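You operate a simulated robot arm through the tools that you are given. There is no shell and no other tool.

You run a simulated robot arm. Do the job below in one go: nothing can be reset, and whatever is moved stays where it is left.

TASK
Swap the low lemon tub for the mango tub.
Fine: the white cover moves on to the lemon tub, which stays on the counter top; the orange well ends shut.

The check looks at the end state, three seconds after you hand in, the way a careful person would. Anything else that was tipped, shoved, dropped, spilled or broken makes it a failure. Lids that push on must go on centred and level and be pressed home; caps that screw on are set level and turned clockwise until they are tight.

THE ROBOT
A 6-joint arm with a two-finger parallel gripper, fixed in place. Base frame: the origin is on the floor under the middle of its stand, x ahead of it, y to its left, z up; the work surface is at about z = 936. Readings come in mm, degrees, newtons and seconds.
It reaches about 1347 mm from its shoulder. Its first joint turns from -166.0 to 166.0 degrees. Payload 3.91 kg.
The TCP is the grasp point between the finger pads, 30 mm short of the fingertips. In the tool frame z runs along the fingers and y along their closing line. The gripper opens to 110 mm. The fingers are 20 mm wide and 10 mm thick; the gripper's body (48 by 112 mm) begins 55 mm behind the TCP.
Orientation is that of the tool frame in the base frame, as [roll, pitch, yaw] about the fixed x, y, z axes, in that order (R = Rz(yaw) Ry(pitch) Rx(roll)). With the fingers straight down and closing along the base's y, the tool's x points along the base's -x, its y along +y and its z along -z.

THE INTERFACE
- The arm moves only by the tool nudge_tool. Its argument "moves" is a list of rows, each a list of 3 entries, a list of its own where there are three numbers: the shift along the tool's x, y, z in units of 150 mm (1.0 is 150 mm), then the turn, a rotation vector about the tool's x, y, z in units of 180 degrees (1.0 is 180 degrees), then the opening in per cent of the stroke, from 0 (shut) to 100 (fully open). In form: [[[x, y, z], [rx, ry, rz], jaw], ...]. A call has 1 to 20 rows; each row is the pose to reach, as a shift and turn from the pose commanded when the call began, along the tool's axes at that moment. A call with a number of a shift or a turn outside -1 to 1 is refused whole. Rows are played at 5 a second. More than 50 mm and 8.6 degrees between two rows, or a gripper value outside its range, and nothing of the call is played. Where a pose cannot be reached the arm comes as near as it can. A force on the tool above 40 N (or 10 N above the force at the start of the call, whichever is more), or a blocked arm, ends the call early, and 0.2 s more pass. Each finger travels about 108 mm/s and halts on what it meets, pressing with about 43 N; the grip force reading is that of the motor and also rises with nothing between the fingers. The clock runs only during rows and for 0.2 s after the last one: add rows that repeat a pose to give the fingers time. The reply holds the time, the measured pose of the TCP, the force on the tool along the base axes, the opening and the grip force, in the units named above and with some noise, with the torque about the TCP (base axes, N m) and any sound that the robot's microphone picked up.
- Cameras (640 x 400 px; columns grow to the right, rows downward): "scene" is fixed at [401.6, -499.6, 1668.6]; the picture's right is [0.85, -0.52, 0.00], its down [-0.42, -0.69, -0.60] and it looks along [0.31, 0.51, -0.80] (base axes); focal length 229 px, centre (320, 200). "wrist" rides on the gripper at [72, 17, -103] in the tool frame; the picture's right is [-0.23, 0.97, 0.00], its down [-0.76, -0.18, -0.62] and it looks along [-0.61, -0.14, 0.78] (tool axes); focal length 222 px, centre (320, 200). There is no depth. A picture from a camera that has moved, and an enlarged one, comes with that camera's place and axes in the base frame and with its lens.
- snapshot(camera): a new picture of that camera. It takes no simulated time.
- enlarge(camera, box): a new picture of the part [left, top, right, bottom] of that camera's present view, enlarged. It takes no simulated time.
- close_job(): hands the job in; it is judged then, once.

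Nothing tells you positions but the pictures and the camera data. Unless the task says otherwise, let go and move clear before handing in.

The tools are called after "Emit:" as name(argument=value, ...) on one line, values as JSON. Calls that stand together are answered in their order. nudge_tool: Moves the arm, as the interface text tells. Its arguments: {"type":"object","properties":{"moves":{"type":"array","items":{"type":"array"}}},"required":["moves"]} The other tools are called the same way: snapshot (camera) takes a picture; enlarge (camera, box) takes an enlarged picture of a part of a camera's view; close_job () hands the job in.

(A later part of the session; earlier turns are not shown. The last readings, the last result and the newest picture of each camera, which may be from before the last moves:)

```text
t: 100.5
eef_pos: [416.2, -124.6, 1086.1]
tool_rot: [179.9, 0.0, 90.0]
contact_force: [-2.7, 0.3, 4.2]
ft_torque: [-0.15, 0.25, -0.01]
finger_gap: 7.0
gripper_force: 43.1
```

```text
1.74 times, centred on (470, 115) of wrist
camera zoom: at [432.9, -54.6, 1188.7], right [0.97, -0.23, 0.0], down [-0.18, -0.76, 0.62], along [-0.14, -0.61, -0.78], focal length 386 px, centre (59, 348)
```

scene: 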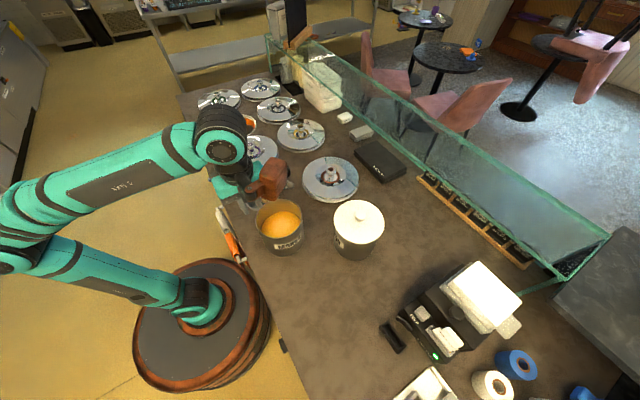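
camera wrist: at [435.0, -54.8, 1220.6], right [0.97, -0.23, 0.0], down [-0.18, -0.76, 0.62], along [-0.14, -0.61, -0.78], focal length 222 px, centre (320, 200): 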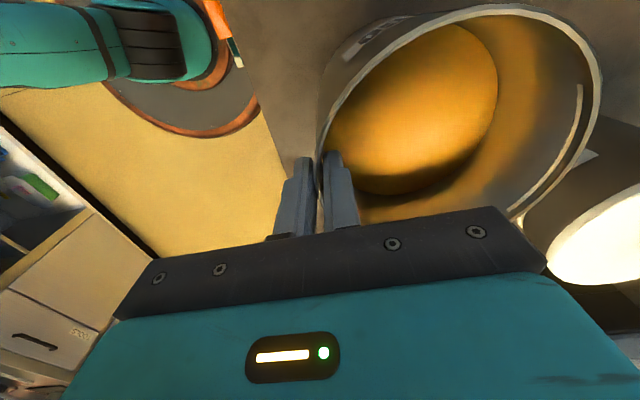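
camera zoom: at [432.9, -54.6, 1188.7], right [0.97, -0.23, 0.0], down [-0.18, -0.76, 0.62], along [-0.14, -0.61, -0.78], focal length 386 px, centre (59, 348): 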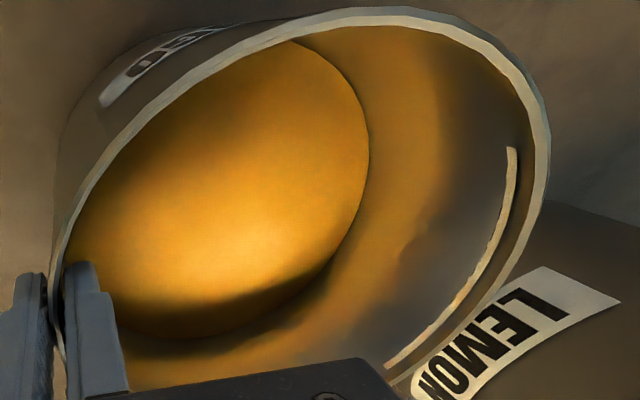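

The tub didn't shift within the grip, but I'm gripping about 7 mm off the tub's radial line, which explains the wide gap. I'm opening, shifting to the radial line and regripping a little deeper.

Emit:
nudge_tool(moves=[[[0, 0, 0], [0, 0, 0], 8], [[0, 0, 0], [0, 0, 0], 14], [[0, 0.005, 0], [0, 0, 0], 14], [[-0.02, 0.008, 0], [0, 0, 0], 14], [[-0.047, 0.008, 0.0], [0, 0, 0], 14], [[-0.047, 0.008, 0.03], [0, 0, 0], 14], [[-0.047, 0.008, 0.06], [0, 0, 0], 14], [[-0.047, 0.008, 0.06], [0, 0, 0], 14]])

Emit:
enlarge(camera="wrist", box=[230, 60, 430, 210])

Emit:
enlarge(camera="scene", box=[240, 180, 340, 270])

```text
t: 102.3
eef_pos: [418.8, -132.2, 1074.8]
tool_rot: [180.0, 0.0, 90.0]
contact_force: [-0.4, 1.0, -0.2]
ft_torque: [-0.02, -0.01, -0.01]
finger_gap: 15.6
gripper_force: 0.2
```

```text
2.67 times, centred on (330, 135) of wrist
camera zoom: at [435.9, -61.5, 1178.0], right [0.97, -0.23, 0.0], down [-0.18, -0.76, 0.62], along [-0.14, -0.61, -0.78], focal length 592 px, centre (293, 373)
```

zoom: 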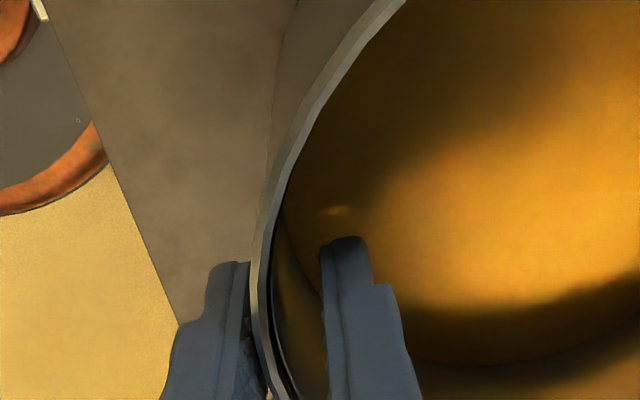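

```text
4.44 times, centred on (290, 225) of scene
camera zoom: at [401.6, -499.6, 1668.6], right [0.85, -0.52, 0.0], down [-0.42, -0.69, -0.6], along [0.31, 0.51, -0.8], focal length 1018 px, centre (453, 89)
```

zoom: 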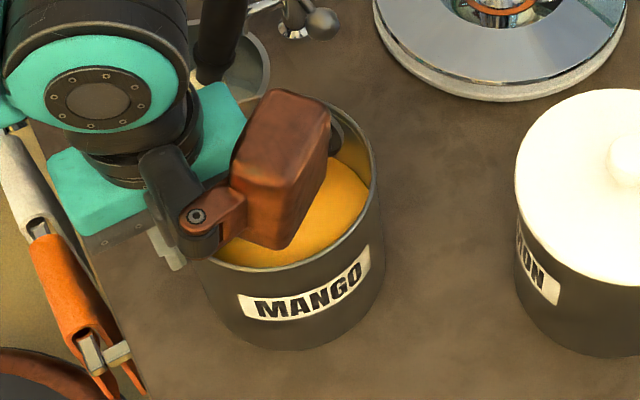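

Emit:
nudge_tool(moves=[[[0, -0.022, 0], [0, 0, 0], 14], [[0, -0.022, 0], [0, 0, 0], 14], [[0, -0.022, 0], [0, 0, 0], 8], [[0, -0.022, 0], [0, 0, 0], 3], [[0, -0.022, 0], [0, 0, 0], 0], [[0, -0.022, 0], [0, 0, 0], 0], [[0, -0.022, 0], [0, 0, 0], 0]])

Emit:
enlarge(camera="wrist", box=[230, 60, 430, 210])

Emit:
enlarge(camera="scene", box=[240, 180, 340, 270])

```text
t: 104.0
eef_pos: [416.2, -133.6, 1075.8]
tool_rot: [180.0, -0.1, 90.0]
contact_force: [0.3, -1.3, 1.4]
ft_torque: [-0.56, -0.19, 0.16]
finger_gap: 3.3
gripper_force: 43.2
```

```text
2.67 times, centred on (330, 135) of wrist
camera zoom: at [432.5, -61.6, 1178.3], right [0.97, -0.23, 0.0], down [-0.18, -0.76, 0.62], along [-0.14, -0.61, -0.78], focal length 592 px, centre (293, 373)
```

zoom: 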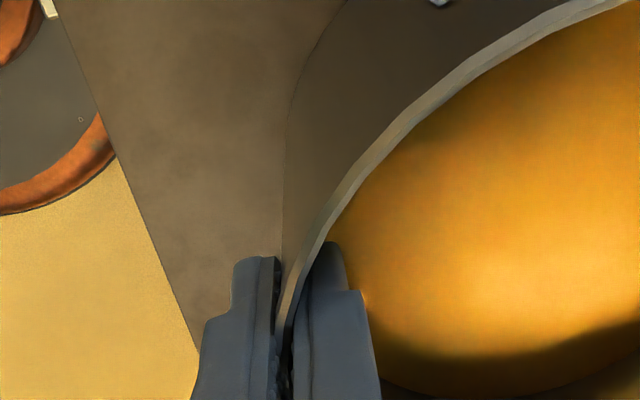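

```text
4.44 times, centred on (290, 225) of scene
camera zoom: at [401.6, -499.6, 1668.6], right [0.85, -0.52, 0.0], down [-0.42, -0.69, -0.6], along [0.31, 0.51, -0.8], focal length 1018 px, centre (453, 89)
```

zoom: 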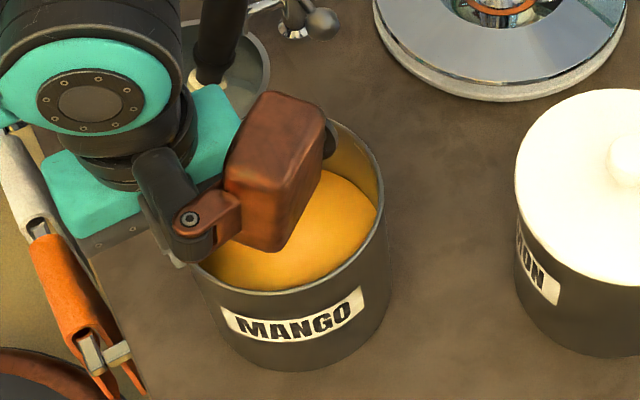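

The tub slid a little as the jaws closed. I need to measure where it now sits relative to the gripper.

Emit:
enlarge(camera="wrist", box=[300, 0, 640, 230])

Emit:
snapshot(camera="wrist")

```text
1.74 times, centred on (470, 115) of wrist
camera zoom: at [432.5, -61.6, 1178.3], right [0.97, -0.23, 0.0], down [-0.18, -0.76, 0.62], along [-0.14, -0.61, -0.78], focal length 386 px, centre (59, 348)
```

zoom: 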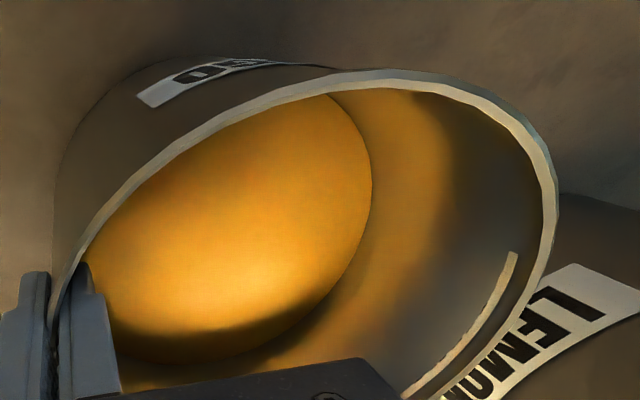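

```text
taken
camera wrist: at [432.5, -61.6, 1178.3], right [0.97, -0.23, 0.0], down [-0.18, -0.76, 0.62], along [-0.14, -0.61, -0.78], focal length 222 px, centre (320, 200)
```

wrist: 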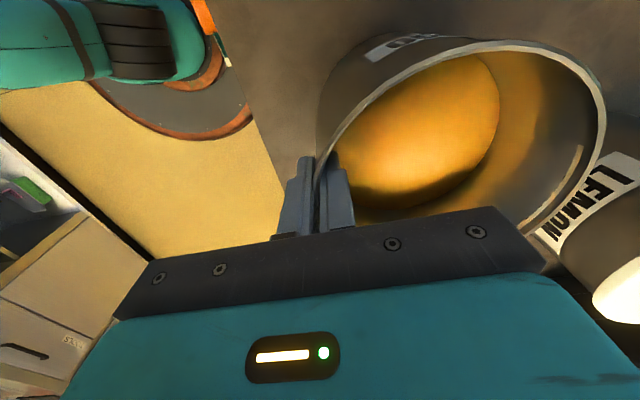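

That explains it: the tub wall behaves like flat facets, and the jaws rotated the tub until a facet lined up (gap now 3.3 mm). I'm opening, sliding 15 mm along that facet to the tub's centre line, and closing again.

Emit:
nudge_tool(moves=[[[0, 0, 0], [0, 0, 0], 6], [[0, 0, 0], [0, 0, 0], 11], [[-0.03, 0, 0], [0, 0, 0], 11], [[-0.06, 0, 0], [0, 0, 0], 11], [[-0.09, 0, 0], [0, 0, 0], 11], [[-0.1, 0, 0], [0, 0, 0], 11], [[-0.1, 0, 0], [0, 0, 0], 11]])

Emit:
enlarge(camera="wrist", box=[230, 60, 430, 210])

Emit:
enlarge(camera="scene", box=[240, 180, 340, 270])

```text
t: 105.5
eef_pos: [415.5, -148.7, 1074.7]
tool_rot: [180.0, -0.2, 90.0]
contact_force: [0.7, 0.3, -0.2]
ft_torque: [0.01, -0.02, 0.02]
finger_gap: 12.0
gripper_force: 0.1
```

```text
2.67 times, centred on (330, 135) of wrist
camera zoom: at [432.2, -77.7, 1178.7], right [0.97, -0.23, 0.0], down [-0.18, -0.76, 0.62], along [-0.14, -0.61, -0.78], focal length 592 px, centre (293, 373)
```

zoom: 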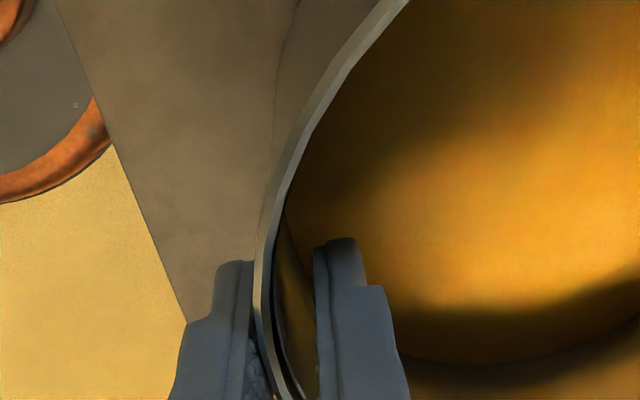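

```text
4.44 times, centred on (290, 225) of scene
camera zoom: at [401.6, -499.6, 1668.6], right [0.85, -0.52, 0.0], down [-0.42, -0.69, -0.6], along [0.31, 0.51, -0.8], focal length 1018 px, centre (453, 89)
```

zoom: 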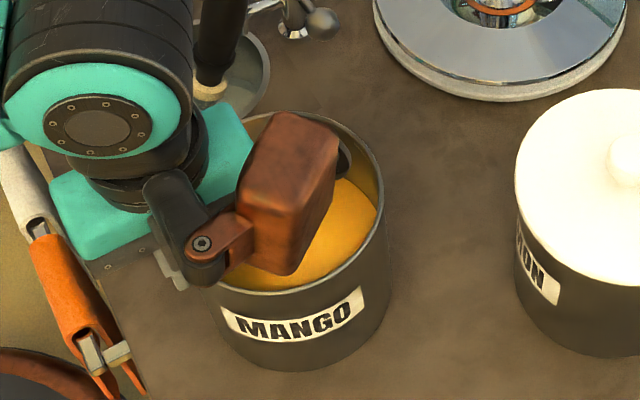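

Emit:
nudge_tool(moves=[[[0, -0.012, 0], [0, 0, 0], 11], [[0, -0.012, 0], [0, 0, 0], 11], [[0, -0.012, 0], [0, 0, 0], 6], [[0, -0.012, 0], [0, 0, 0], 2], [[0, -0.012, 0], [0, 0, 0], 0], [[0, -0.012, 0], [0, 0, 0], 0], [[0, -0.012, 0], [0, 0, 0], 0]])

Emit:
enlarge(camera="wrist", box=[300, 0, 640, 230])

Emit:
enlarge(camera="scene", box=[240, 180, 340, 270])

```text
t: 107.2
eef_pos: [411.9, -147.5, 1078.2]
tool_rot: [180.0, -0.1, 90.1]
contact_force: [5.9, -0.4, 3.7]
ft_torque: [0.01, -0.24, 0.01]
finger_gap: 3.2
gripper_force: 42.8
```

```text
1.74 times, centred on (470, 115) of wrist
camera zoom: at [429.6, -77.3, 1179.2], right [0.97, -0.23, 0.0], down [-0.18, -0.76, 0.62], along [-0.14, -0.61, -0.78], focal length 386 px, centre (59, 348)
```

zoom: 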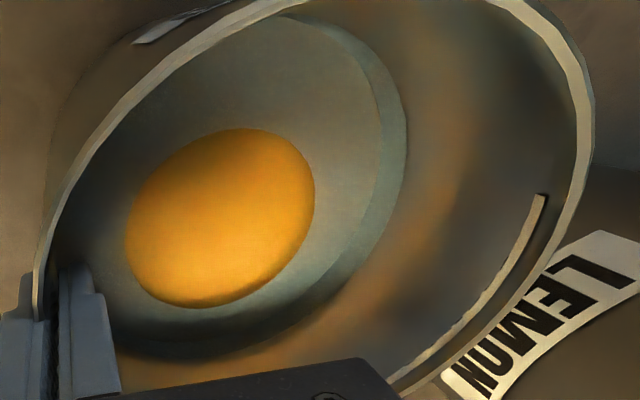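

```text
4.44 times, centred on (290, 225) of scene
camera zoom: at [401.6, -499.6, 1668.6], right [0.85, -0.52, 0.0], down [-0.42, -0.69, -0.6], along [0.31, 0.51, -0.8], focal length 1018 px, centre (453, 89)
```

zoom: 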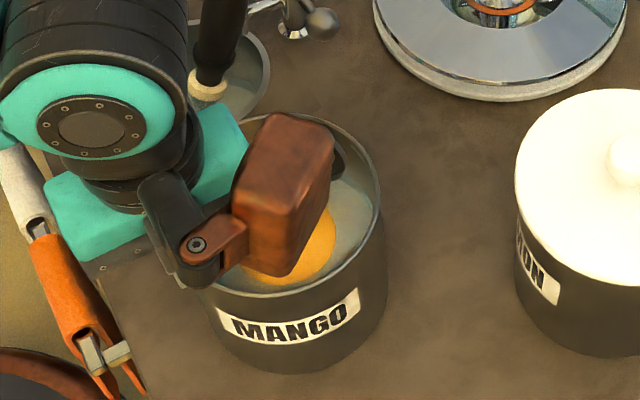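

The view inside the mango tub has changed: I now see grey around a smaller orange disc. I need to look closely before doing anything else.

Emit:
snapshot(camera="wrist")

Emit:
enlarge(camera="scene", box=[265, 195, 335, 245])

Emit:
snapshot(camera="scene")

```text
taken
camera wrist: at [429.6, -77.3, 1179.2], right [0.97, -0.23, 0.0], down [-0.18, -0.76, 0.62], along [-0.14, -0.61, -0.78], focal length 222 px, centre (320, 200)
```

wrist: 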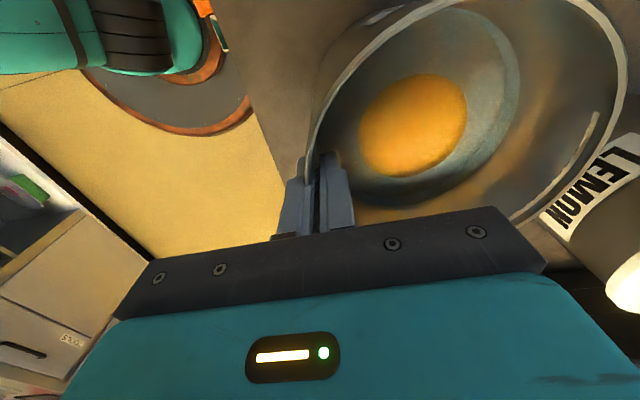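

```text
8.00 times, centred on (300, 220) of scene
camera zoom: at [401.6, -499.6, 1668.6], right [0.85, -0.52, 0.0], down [-0.42, -0.69, -0.6], along [0.31, 0.51, -0.8], focal length 1833 px, centre (480, 40)
```

zoom: 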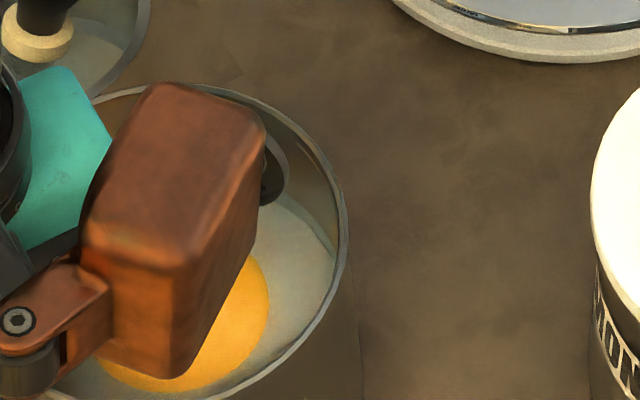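

```text
taken
```

scene: 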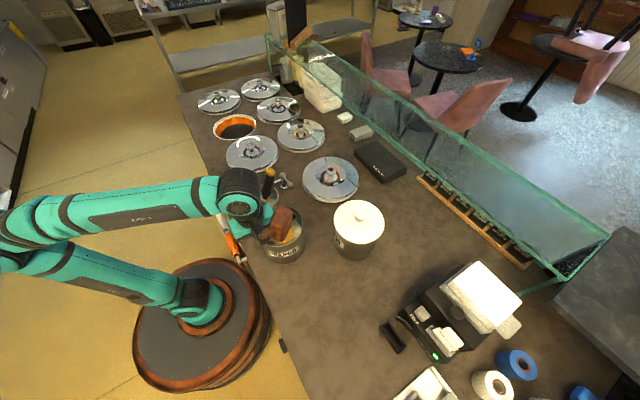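

Emit:
nudge_tool(moves=[[[0, 0, 0], [0, 0, 0], 0]])

Emit:
enlarge(camera="wrist", box=[300, 0, 640, 230])

Emit:
enlarge(camera="scene", box=[240, 190, 340, 270])

```text
t: 107.5
eef_pos: [412.6, -148.1, 1075.3]
tool_rot: [-180.0, -0.1, 90.0]
contact_force: [6.0, -0.2, 6.1]
ft_torque: [-0.03, -0.24, 0.03]
finger_gap: 2.9
gripper_force: 43.3
```

```text
1.74 times, centred on (470, 115) of wrist
camera zoom: at [429.6, -77.3, 1179.2], right [0.97, -0.23, 0.0], down [-0.18, -0.76, 0.62], along [-0.14, -0.61, -0.78], focal length 386 px, centre (59, 348)
```

zoom: 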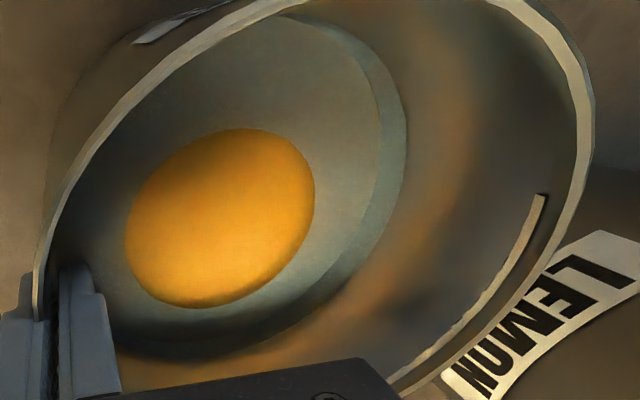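

```text
5.00 times, centred on (290, 230) of scene
camera zoom: at [401.6, -499.6, 1668.6], right [0.85, -0.52, 0.0], down [-0.42, -0.69, -0.6], along [0.31, 0.51, -0.8], focal length 1146 px, centre (470, 50)
```

zoom: 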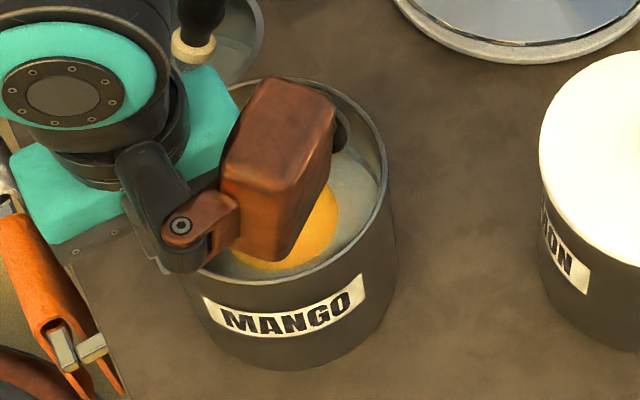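

Emit:
nudge_tool(moves=[[[0, 0, -0.02], [0, 0, 0], 0], [[0, 0, -0.04], [0, 0, 0], 0], [[0, 0, -0.06], [0, 0, 0], 0], [[0, 0, -0.08], [0, 0, 0], 0], [[0, 0, -0.1], [0, 0, 0], 0], [[0, 0, -0.1], [0, 0, 0], 0]])

Emit:
enlarge(camera="wrist", box=[300, 0, 640, 230])

Emit:
enlarge(camera="scene", box=[240, 180, 340, 270])

```text
t: 109.0
eef_pos: [412.6, -147.0, 1090.9]
tool_rot: [-179.9, -0.1, 89.9]
contact_force: [-0.2, -0.6, -9.6]
ft_torque: [0.0, 0.64, 0.01]
finger_gap: 3.0
gripper_force: 43.1
```

```text
1.74 times, centred on (470, 115) of wrist
camera zoom: at [429.5, -77.5, 1193.9], right [0.97, -0.23, 0.0], down [-0.18, -0.76, 0.62], along [-0.14, -0.61, -0.78], focal length 386 px, centre (59, 348)
```

zoom: 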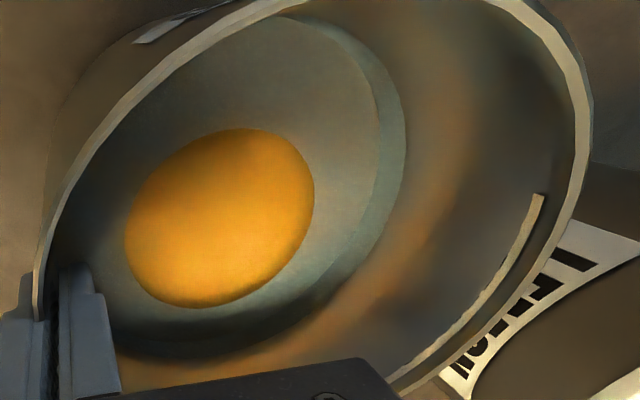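

```text
4.44 times, centred on (290, 225) of scene
camera zoom: at [401.6, -499.6, 1668.6], right [0.85, -0.52, 0.0], down [-0.42, -0.69, -0.6], along [0.31, 0.51, -0.8], focal length 1018 px, centre (453, 89)
```

zoom: 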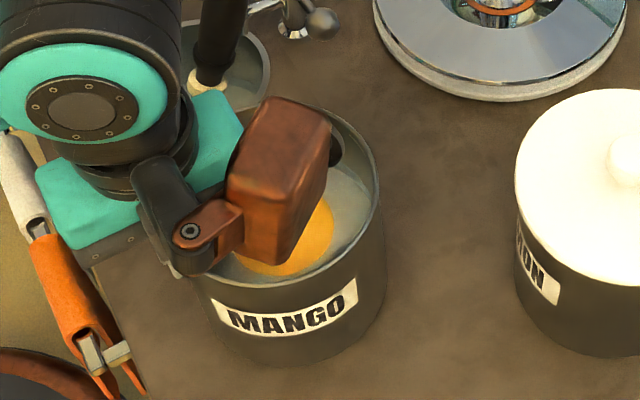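

Emit:
enlarge(camera="wrist", box=[320, 10, 480, 210])

Emit:
enlarge(camera="scene", box=[290, 205, 330, 240])

Emit:
enlarge(camera="scene", box=[260, 220, 320, 270])

```text
2.00 times, centred on (400, 110) of wrist
camera zoom: at [429.5, -77.5, 1193.9], right [0.97, -0.23, 0.0], down [-0.18, -0.76, 0.62], along [-0.14, -0.61, -0.78], focal length 444 px, centre (160, 380)
```

zoom: 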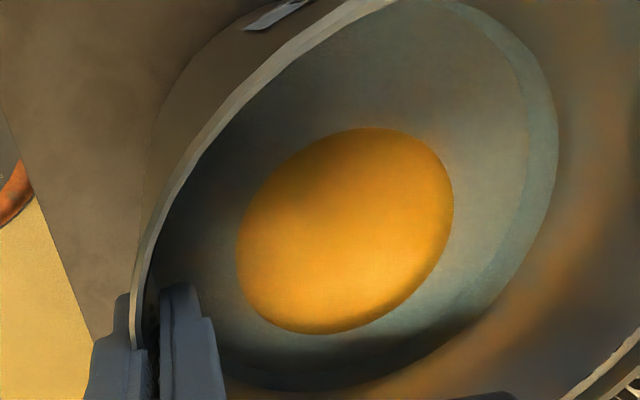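

```text
11.43 times, centred on (310, 222) of scene
camera zoom: at [401.6, -499.6, 1668.6], right [0.85, -0.52, 0.0], down [-0.42, -0.69, -0.6], along [0.31, 0.51, -0.8], focal length 2619 px, centre (434, -57)
```

zoom: 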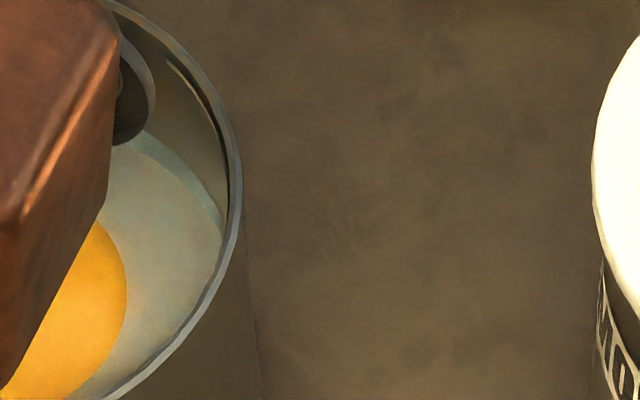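

```text
8.00 times, centred on (290, 245) of scene
camera zoom: at [401.6, -499.6, 1668.6], right [0.85, -0.52, 0.0], down [-0.42, -0.69, -0.6], along [0.31, 0.51, -0.8], focal length 1833 px, centre (560, -160)
```

zoom: 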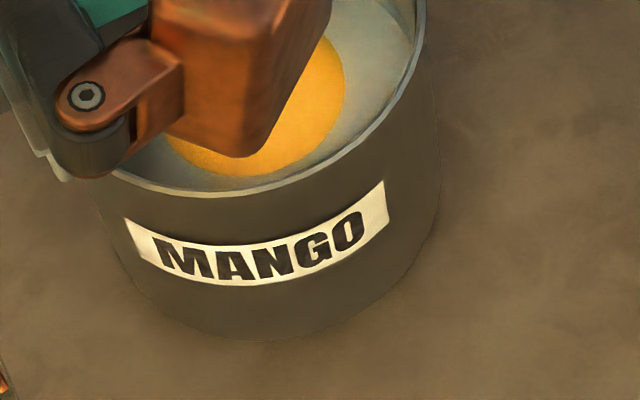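

The weight is unchanged (9.6 N), the tub is level and the grip is now radial, with the tub centre 63 mm from the TCP. I can't explain the grey surface in the pictures, but I see nothing on the counter, so I'm continuing gently: lifting high to clear the spade.

Emit:
nudge_tool(moves=[[[0, 0, -0.08], [0, 0, 0], 0], [[0, 0, -0.18], [0, 0, 0], 0], [[0, 0, -0.28], [0, 0, 0], 0], [[0, 0, -0.4], [0, 0, 0], 0], [[0, 0, -0.52], [0, 0, 0], 0], [[0, 0, -0.64], [0, 0, 0], 0], [[0, 0, -0.76], [0, 0, 0], 0], [[0, 0, -0.88], [0, 0, 0], 0], [[0, 0, -0.96], [0, 0, 0], 0], [[0, 0, -1.0], [0, 0, 0], 0], [[0, 0, -1.0], [0, 0, 0], 0]])

Emit:
snapshot(camera="scene")

Emit:
enlarge(camera="scene", box=[220, 160, 340, 270])

```text
t: 111.3
eef_pos: [415.3, -147.6, 1241.4]
tool_rot: [-180.0, -0.1, 90.0]
contact_force: [1.0, -0.6, -10.4]
ft_torque: [-0.04, 0.61, -0.03]
finger_gap: 3.3
gripper_force: 42.9
```

```text
taken
```

scene: 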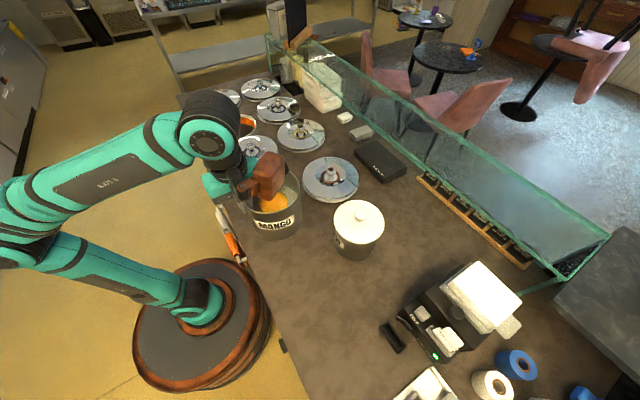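

```text
3.64 times, centred on (280, 215) of scene
camera zoom: at [401.6, -499.6, 1668.6], right [0.85, -0.52, 0.0], down [-0.42, -0.69, -0.6], along [0.31, 0.51, -0.8], focal length 833 px, centre (466, 146)
```

zoom: 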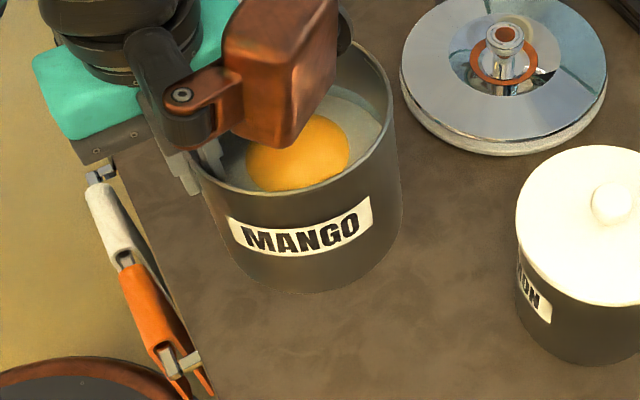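

The counter beneath is clean and the tub is level. I'm traversing toward the well, staying high past the spade.

Emit:
nudge_tool(moves=[[[0.03, 0, -0.05], [0, 0, 0], 0], [[0.1, 0, -0.08], [0, 0, 0], 0], [[0.2, 0, -0.08], [0, 0, 0], 0], [[0.32, 0, -0.08], [0, 0, 0], 0], [[0.44, 0, -0.08], [0, 0, 0], 0], [[0.56, 0, -0.08], [0, 0, 0], 0], [[0.68, 0, -0.08], [0, 0, 0], 0], [[0.8, 0, -0.08], [0, 0, 0], 0], [[0.9, 0, -0.08], [0, 0, 0], 0], [[0.97, 0, -0.08], [0, 0, 0], 0], [[1.0, 0, -0.08], [0, 0, 0], 0]])

Emit:
nudge_tool(moves=[[[0.03, 0, 0], [0, 0, 0], 0], [[0.1, 0, 0], [0, 0, 0], 0], [[0.2, 0, 0], [0, 0, 0], 0], [[0.32, 0, 0], [0, 0, 0], 0], [[0.44, 0, 0], [0, 0, 0], 0], [[0.56, 0, 0], [0, 0, 0], 0], [[0.68, 0, 0], [0, 0, 0], 0], [[0.8, 0, 0], [0, 0, 0], 0], [[0.9, 0, 0], [0, 0, 0], 0], [[0.97, 0, 0], [0, 0, 0], 0], [[1.0, 0, 0], [0, 0, 0], 0]])

Emit:
snapshot(camera="scene")

```text
t: 113.8
eef_pos: [413.5, 2.3, 1250.1]
tool_rot: [-179.9, -0.1, 90.0]
contact_force: [-0.5, 0.0, -9.2]
ft_torque: [-0.02, 0.59, 0.02]
finger_gap: 3.0
gripper_force: 43.3
```

```text
t: 116.2
eef_pos: [412.0, 152.6, 1252.6]
tool_rot: [180.0, -0.1, 89.9]
contact_force: [-0.1, 0.3, -8.5]
ft_torque: [0.0, 0.64, -0.02]
finger_gap: 3.2
gripper_force: 43.3
```

```text
taken
```

scene: 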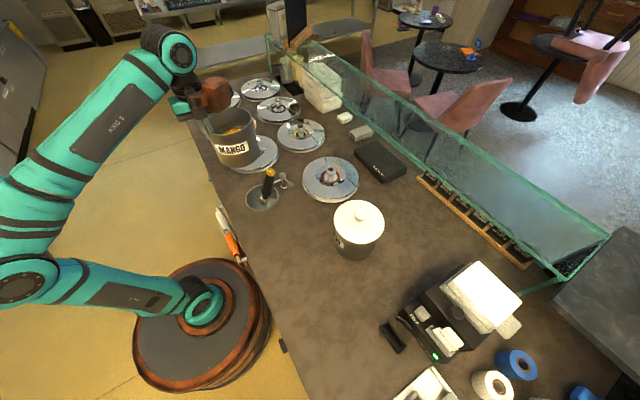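

Emit:
nudge_tool(moves=[[[0.03, 0, 0], [0, 0, 0], 0], [[0.1, 0.02, 0.03], [0, 0, 0], 0], [[0.2, 0.04, 0.07], [0, 0, 0], 0], [[0.32, 0.06, 0.12], [0, 0, 0], 0], [[0.44, 0.08, 0.17], [0, 0, 0], 0], [[0.56, 0.1, 0.22], [0, 0, 0], 0], [[0.68, 0.12, 0.27], [0, 0, 0], 0], [[0.8, 0.14, 0.32], [0, 0, 0], 0], [[0.9, 0.16, 0.34], [0, 0, 0], 0], [[0.97, 0.18, 0.34], [0, 0, 0], 0], [[1.0, 0.18, 0.34], [0, 0, 0], 0]])

Emit:
nudge_tool(moves=[[[0.03, 0, 0], [0, 0, 0], 0], [[0.1, 0.02, 0], [0, 0, 0], 0], [[0.2, 0.04, 0], [0, 0, 0], 0], [[0.32, 0.06, 0], [0, 0, 0], 0], [[0.44, 0.08, 0], [0, 0, 0], 0], [[0.56, 0.1, 0], [0, 0, 0], 0], [[0.68, 0.12, 0], [0, 0, 0], 0], [[0.8, 0.14, 0], [0, 0, 0], 0], [[0.9, 0.16, 0], [0, 0, 0], 0], [[0.97, 0.18, 0], [0, 0, 0], 0], [[1.0, 0.18, 0], [0, 0, 0], 0]])

Emit:
nudge_tool(moves=[[[0.03, 0, 0], [0, 0, 0], 0], [[0.1, 0.02, 0], [0, 0, 0], 0], [[0.2, 0.04, 0], [0, 0, 0], 0], [[0.32, 0.06, 0], [0, 0, 0], 0], [[0.44, 0.08, 0], [0, 0, 0], 0], [[0.56, 0.1, 0], [0, 0, 0], 0], [[0.66, 0.12, 0], [0, 0, 0], 0], [[0.74, 0.14, 0], [0, 0, 0], 0], [[0.8, 0.15, 0], [0, 0, 0], 0], [[0.82, 0.155, 0], [0, 0, 0], 0], [[0.82, 0.155, 0], [0, 0, 0], 0]])

Emit:
snapshot(camera="scene")

Emit:
snapshot(camera="wrist")

```text
t: 118.5
eef_pos: [441.3, 303.3, 1201.4]
tool_rot: [-179.8, 0.0, 90.0]
contact_force: [-1.0, 0.0, -10.4]
ft_torque: [-0.03, 0.65, 0.0]
finger_gap: 3.0
gripper_force: 42.5
```

```text
t: 121.0
eef_pos: [467.2, 454.2, 1203.4]
tool_rot: [-179.9, 0.0, 90.0]
contact_force: [-0.2, -1.2, -9.5]
ft_torque: [-0.01, 0.63, 0.03]
finger_gap: 3.0
gripper_force: 43.1
```

```text
t: 123.3
eef_pos: [491.5, 576.8, 1202.4]
tool_rot: [-179.9, 0.0, 90.0]
contact_force: [-0.6, 0.1, -9.5]
ft_torque: [0.0, 0.61, -0.02]
finger_gap: 2.9
gripper_force: 42.8
```

```text
taken
```

scene: 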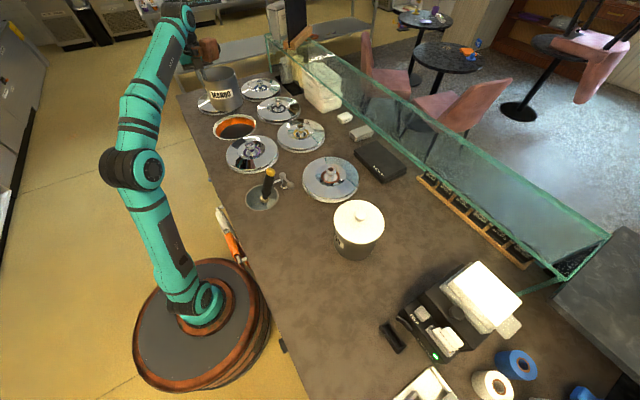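

```text
taken
camera wrist: at [508.0, 647.1, 1304.6], right [0.97, -0.23, 0.0], down [-0.18, -0.76, 0.62], along [-0.14, -0.61, -0.78], focal length 222 px, centre (320, 200)
```

wrist: 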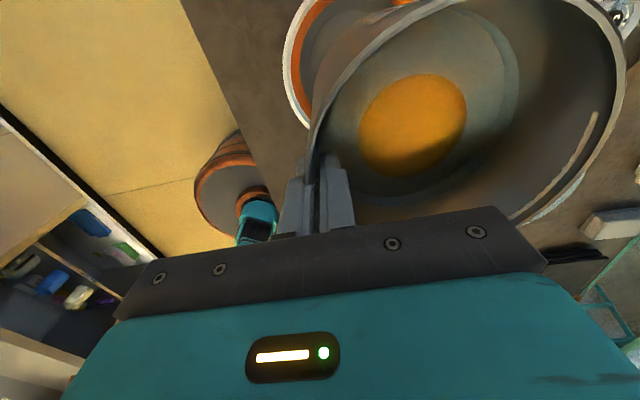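

Emit:
enlarge(camera="scene", box=[180, 55, 290, 150])

Emit:
enlarge(camera="scene", box=[200, 100, 280, 150])

```text
4.21 times, centred on (235, 102) of scene
camera zoom: at [401.6, -499.6, 1668.6], right [0.85, -0.52, 0.0], down [-0.42, -0.69, -0.6], along [0.31, 0.51, -0.8], focal length 965 px, centre (678, 610)
```

zoom: 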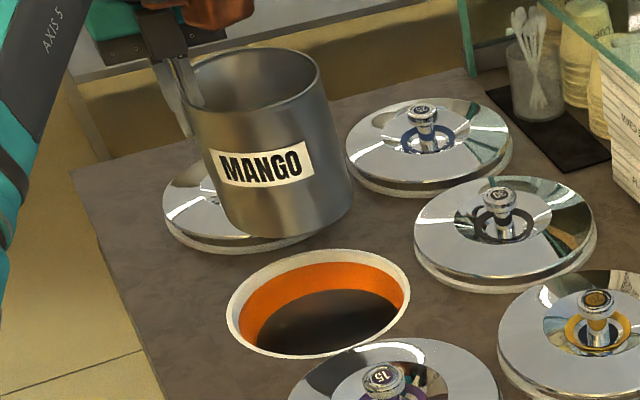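

```text
8.00 times, centred on (240, 125) of scene
camera zoom: at [401.6, -499.6, 1668.6], right [0.85, -0.52, 0.0], down [-0.42, -0.69, -0.6], along [0.31, 0.51, -0.8], focal length 1833 px, centre (960, 800)
```

zoom: 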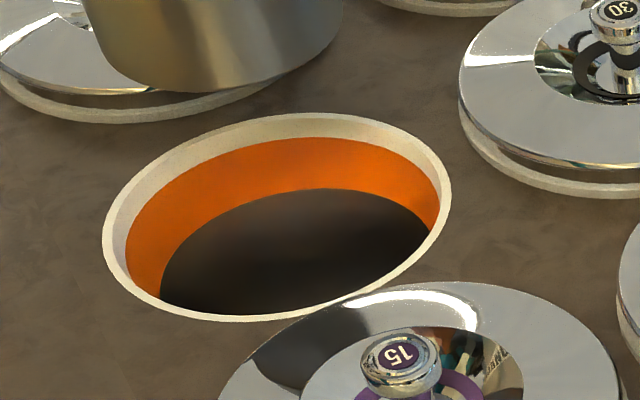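

The tub hangs over the orange well. I'm lowering until its base is about 20 mm above the rim, then checking alignment.

Emit:
nudge_tool(moves=[[[0, 0, 0.06], [0, 0, 0], 0], [[0, 0, 0.16], [0, 0, 0], 0], [[0, 0, 0.28], [0, 0, 0], 0], [[0, 0, 0.4], [0, 0, 0], 0], [[0, 0, 0.52], [0, 0, 0], 0], [[0, 0, 0.62], [0, 0, 0], 0], [[0, 0, 0.69], [0, 0, 0], 0], [[0, 0, 0.7], [0, 0, 0], 0], [[0, 0, 0.7], [0, 0, 0], 0]])

Emit:
enlarge(camera="scene", box=[195, 85, 285, 150])

Emit:
snapshot(camera="wrist")

```text
t: 125.3
eef_pos: [490.3, 575.9, 1099.1]
tool_rot: [-179.9, -0.1, 90.0]
contact_force: [0.2, 0.1, -10.5]
ft_torque: [-0.05, 0.61, 0.0]
finger_gap: 3.1
gripper_force: 42.6
```

```text
6.15 times, centred on (240, 118) of scene
camera zoom: at [401.6, -499.6, 1668.6], right [0.85, -0.52, 0.0], down [-0.42, -0.69, -0.6], along [0.31, 0.51, -0.8], focal length 1410 px, centre (812, 708)
```

zoom: 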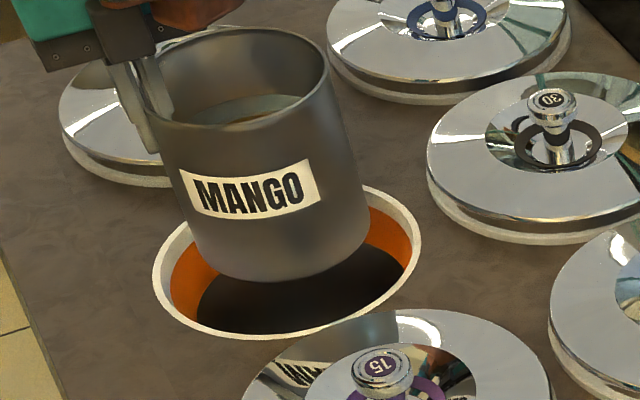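

```text
taken
camera wrist: at [506.7, 647.0, 1201.2], right [0.97, -0.23, 0.0], down [-0.18, -0.76, 0.62], along [-0.14, -0.61, -0.78], focal length 222 px, centre (320, 200)
```

wrist: 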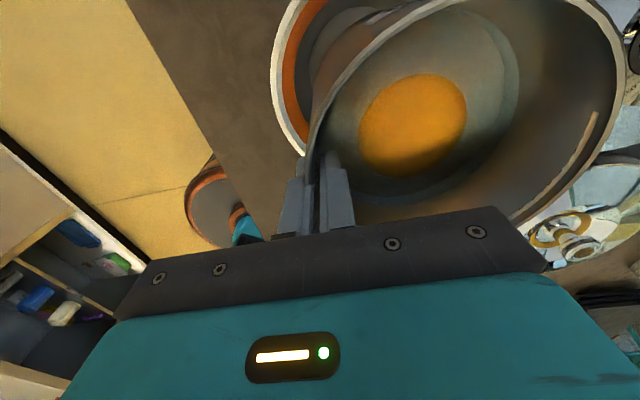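

Alignment looks good. I'm lowering the tub into the well slowly, watching side forces.

Emit:
nudge_tool(moves=[[[0, 0, 0.05], [0, 0, 0], 0], [[0, 0, 0.1], [0, 0, 0], 0], [[0, 0, 0.15], [0, 0, 0], 0], [[0, 0, 0.2], [0, 0, 0], 0], [[0, 0, 0.25], [0, 0, 0], 0], [[0, 0, 0.3], [0, 0, 0], 0], [[0, 0, 0.35], [0, 0, 0], 0], [[0, 0, 0.35], [0, 0, 0], 0]])

Emit:
enlarge(camera="scene", box=[195, 85, 285, 150])

```text
t: 127.2
eef_pos: [489.4, 575.3, 1044.3]
tool_rot: [-179.8, -0.1, 89.9]
contact_force: [1.2, 0.0, -9.5]
ft_torque: [-0.03, 0.61, -0.01]
finger_gap: 3.3
gripper_force: 42.6
```

```text
6.15 times, centred on (240, 118) of scene
camera zoom: at [401.6, -499.6, 1668.6], right [0.85, -0.52, 0.0], down [-0.42, -0.69, -0.6], along [0.31, 0.51, -0.8], focal length 1410 px, centre (812, 708)
```

zoom: 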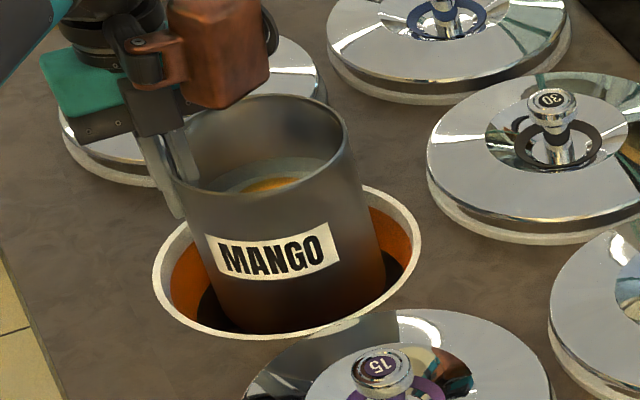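

Emit:
nudge_tool(moves=[[[0, 0, 0.05], [0, 0, 0], 0], [[0, 0, 0.1], [0, 0, 0], 0], [[0, 0, 0.16], [0, 0, 0], 0], [[0, 0, 0.22], [0, 0, 0], 0], [[0, 0, 0.28], [0, 0, 0], 0], [[0, 0, 0.34], [0, 0, 0], 0], [[0, 0, 0.4], [0, 0, 0], 0], [[0, 0, 0.46], [0, 0, 0], 0], [[0, 0, 0.5], [0, 0, 0], 0], [[0, 0, 0.5], [0, 0, 0], 0]])

Emit:
enlarge(camera="scene", box=[195, 85, 285, 150])

Emit:
enlarge(camera="wrist", box=[220, 0, 640, 240])

```text
t: 129.3
eef_pos: [492.7, 576.1, 968.0]
tool_rot: [-179.9, 0.0, 90.0]
contact_force: [-0.5, -0.2, -10.1]
ft_torque: [-0.02, 0.63, -0.01]
finger_gap: 2.9
gripper_force: 43.0
```

```text
6.15 times, centred on (240, 118) of scene
camera zoom: at [401.6, -499.6, 1668.6], right [0.85, -0.52, 0.0], down [-0.42, -0.69, -0.6], along [0.31, 0.51, -0.8], focal length 1410 px, centre (812, 708)
```

zoom: 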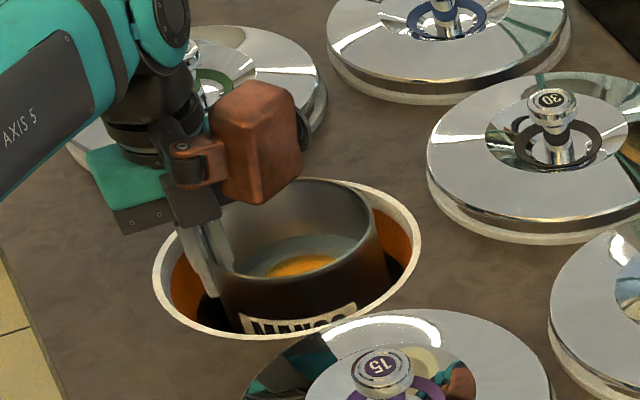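

```text
1.52 times, centred on (430, 120) of wrist
camera zoom: at [508.0, 647.1, 1071.9], right [0.97, -0.23, 0.0], down [-0.18, -0.76, 0.62], along [-0.14, -0.61, -0.78], focal length 338 px, centre (152, 322)
```

zoom: 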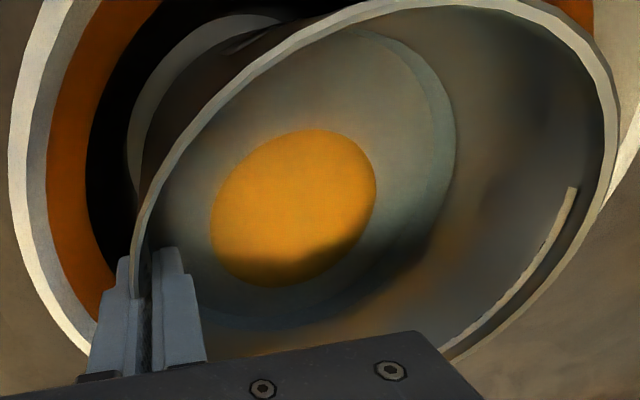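

Emit:
enlarge(camera="scene", box=[213, 105, 263, 140])

```text
11.43 times, centred on (238, 122) of scene
camera zoom: at [401.6, -499.6, 1668.6], right [0.85, -0.52, 0.0], down [-0.42, -0.69, -0.6], along [0.31, 0.51, -0.8], focal length 2619 px, centre (1257, 1086)
```

zoom: 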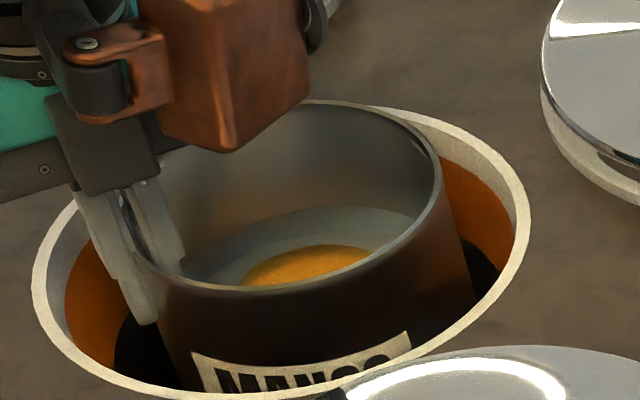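

The tub looks offset a few mm toward +x and -y from the well centre. I'm nudging by about (-4, +2) mm and continuing down.

Emit:
nudge_tool(moves=[[[0.007, -0.014, 0], [0, 0, 0], 0], [[0.015, -0.027, 0], [0, 0, 0], 0], [[0.015, -0.027, 0.04], [0, 0, 0], 0], [[0.015, -0.027, 0.08], [0, 0, 0], 0], [[0.015, -0.027, 0.12], [0, 0, 0], 0], [[0.015, -0.027, 0.15], [0, 0, 0], 0], [[0.015, -0.027, 0.15], [0, 0, 0], 0]])

Emit:
enlarge(camera="scene", box=[213, 105, 263, 140])

Emit:
enlarge(camera="wrist", box=[220, 0, 640, 240])

```text
t: 130.9
eef_pos: [487.2, 578.9, 948.9]
tool_rot: [180.0, 0.0, 90.0]
contact_force: [0.0, -0.2, -9.3]
ft_torque: [-0.03, 0.63, 0.01]
finger_gap: 3.0
gripper_force: 43.0
```

```text
11.43 times, centred on (238, 122) of scene
camera zoom: at [401.6, -499.6, 1668.6], right [0.85, -0.52, 0.0], down [-0.42, -0.69, -0.6], along [0.31, 0.51, -0.8], focal length 2619 px, centre (1257, 1086)
```

zoom: 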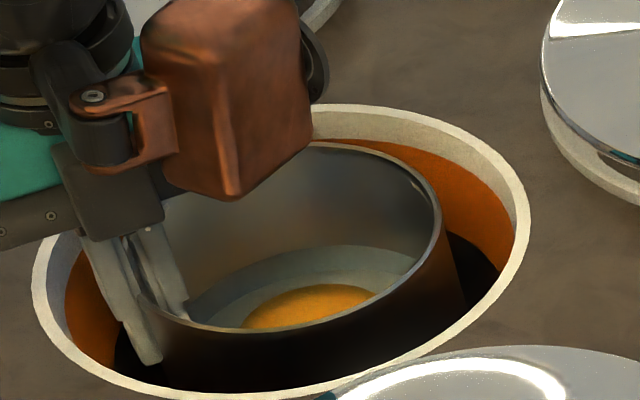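

```text
1.52 times, centred on (430, 120) of wrist
camera zoom: at [503.2, 649.5, 1050.4], right [0.97, -0.23, 0.0], down [-0.18, -0.76, 0.62], along [-0.14, -0.61, -0.78], focal length 338 px, centre (152, 322)
```

zoom: 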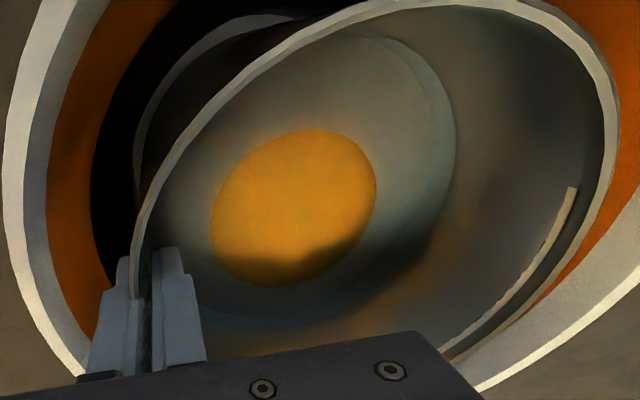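

Well centred now. Continuing down in small steps to touchdown.

Emit:
nudge_tool(moves=[[[0, 0, 0.02], [0, 0, 0], 0], [[0, 0, 0.04], [0, 0, 0], 0], [[0, 0, 0.06], [0, 0, 0], 0], [[0, 0, 0.075], [0, 0, 0], 0], [[0, 0, 0.09], [0, 0, 0], 0], [[0, 0, 0.1], [0, 0, 0], 0], [[0, 0, 0.11], [0, 0, 0], 0], [[0, 0, 0.11], [0, 0, 0], 0]])

```text
t: 132.8
eef_pos: [486.2, 577.1, 931.8]
tool_rot: [-179.9, 0.0, 90.0]
contact_force: [0.1, 0.2, -10.7]
ft_torque: [-0.01, 0.59, -0.02]
finger_gap: 3.1
gripper_force: 43.0
```

Emit:
nudge_tool(moves=[[[0, 0, 0.01], [0, 0, 0], 0], [[0, 0, 0.02], [0, 0, 0], 0], [[0, 0, 0.03], [0, 0, 0], 0], [[0, 0, 0.04], [0, 0, 0], 0], [[0, 0, 0.05], [0, 0, 0], 0], [[0, 0, 0.05], [0, 0, 0], 0]])

Emit:
enlarge(camera="scene", box=[213, 105, 263, 140])

```text
t: 134.2
eef_pos: [486.4, 576.8, 924.7]
tool_rot: [179.9, -0.3, 90.0]
contact_force: [3.8, 5.6, 29.8]
ft_torque: [0.13, -0.15, 0.05]
finger_gap: 2.8
gripper_force: 43.1
```

```text
11.43 times, centred on (238, 122) of scene
camera zoom: at [401.6, -499.6, 1668.6], right [0.85, -0.52, 0.0], down [-0.42, -0.69, -0.6], along [0.31, 0.51, -0.8], focal length 2619 px, centre (1257, 1086)
```

zoom: 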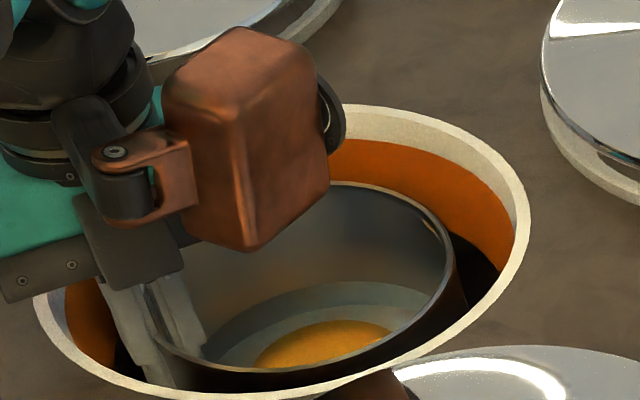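

The mango tub is seated at the same position the lemon tub had. I'm easing the pressure, opening the jaws just slightly, and withdrawing straight up.

Emit:
nudge_tool(moves=[[[0, 0, -0.015], [0, 0, 0], 0], [[0, 0, -0.015], [0, 0, 0], 0], [[0, 0, -0.015], [0, 0, 0], 5], [[0, 0, -0.015], [0, 0, 0], 8], [[0, 0, -0.015], [0, 0, 0], 8]])

Emit:
enlarge(camera="wrist", box=[230, 60, 430, 210])

```text
t: 135.3
eef_pos: [486.5, 577.3, 926.7]
tool_rot: [-179.9, 0.0, 90.0]
contact_force: [-0.5, 1.0, -1.3]
ft_torque: [-0.02, 0.02, 0.03]
finger_gap: 9.0
gripper_force: 0.0
```

```text
2.67 times, centred on (330, 135) of wrist
camera zoom: at [503.2, 648.2, 1028.4], right [0.97, -0.23, 0.0], down [-0.18, -0.76, 0.62], along [-0.14, -0.61, -0.78], focal length 592 px, centre (293, 373)
```

zoom: 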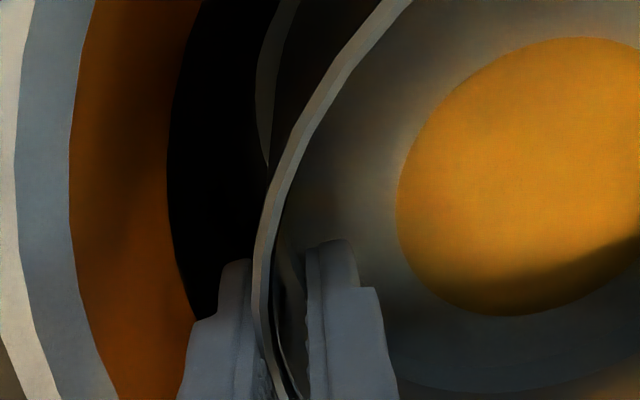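

Emit:
nudge_tool(moves=[[[0, -0.006, -0.02], [0, 0, 0], 9], [[0, -0.008, -0.06], [0, 0, 0], 9], [[0, -0.008, -0.12], [0, 0, 0], 9], [[0, -0.008, -0.2], [0, 0, 0], 10], [[0, -0.008, -0.3], [0, 0, 0], 12], [[0, -0.008, -0.5], [0, 0, 0], 14], [[0, -0.008, -0.75], [0, 0, 0], 30], [[0, -0.008, -1.0], [0, 0, 0], 47], [[0, -0.008, -1.0], [0, 0, 0], 47]])

Emit:
enlarge(camera="scene", box=[200, 90, 280, 150])

Emit:
snapshot(camera="wrist")

Emit:
snapshot(camera="scene")

```text
t: 137.3
eef_pos: [485.8, 576.8, 1073.7]
tool_rot: [-180.0, 0.0, 90.0]
contact_force: [0.3, -0.7, 0.7]
ft_torque: [-0.03, -0.01, -0.03]
finger_gap: 51.7
gripper_force: 0.0
```

```text
6.67 times, centred on (240, 120) of scene
camera zoom: at [401.6, -499.6, 1668.6], right [0.85, -0.52, 0.0], down [-0.42, -0.69, -0.6], along [0.31, 0.51, -0.8], focal length 1528 px, centre (853, 733)
```

zoom: 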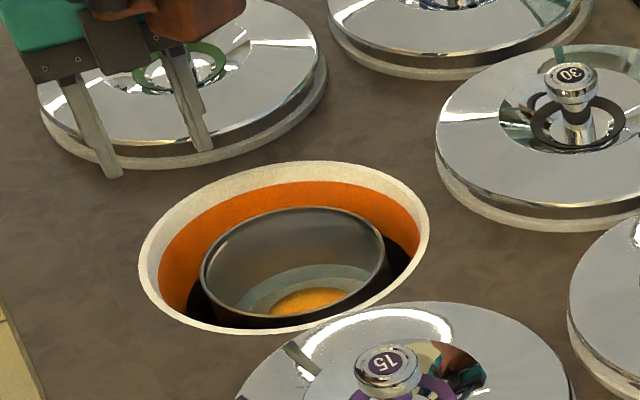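

```text
taken
camera wrist: at [502.9, 647.2, 1175.7], right [0.97, -0.23, 0.0], down [-0.18, -0.76, 0.62], along [-0.14, -0.61, -0.78], focal length 222 px, centre (320, 200)
```

wrist: 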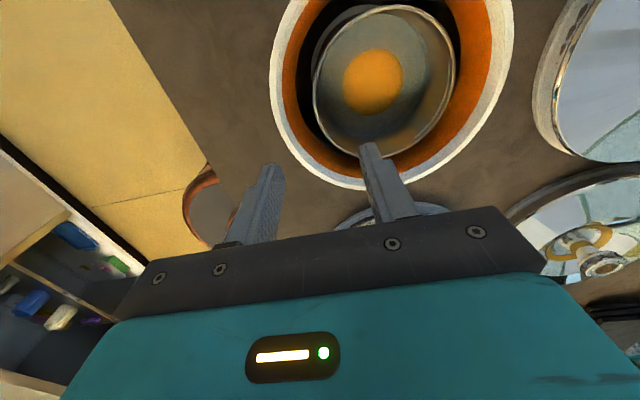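

```text
taken
```

scene: 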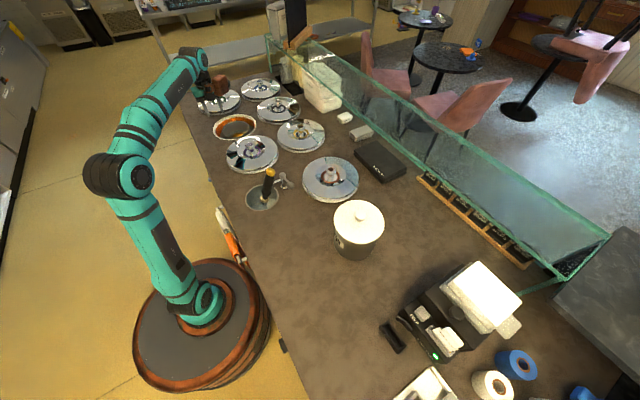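

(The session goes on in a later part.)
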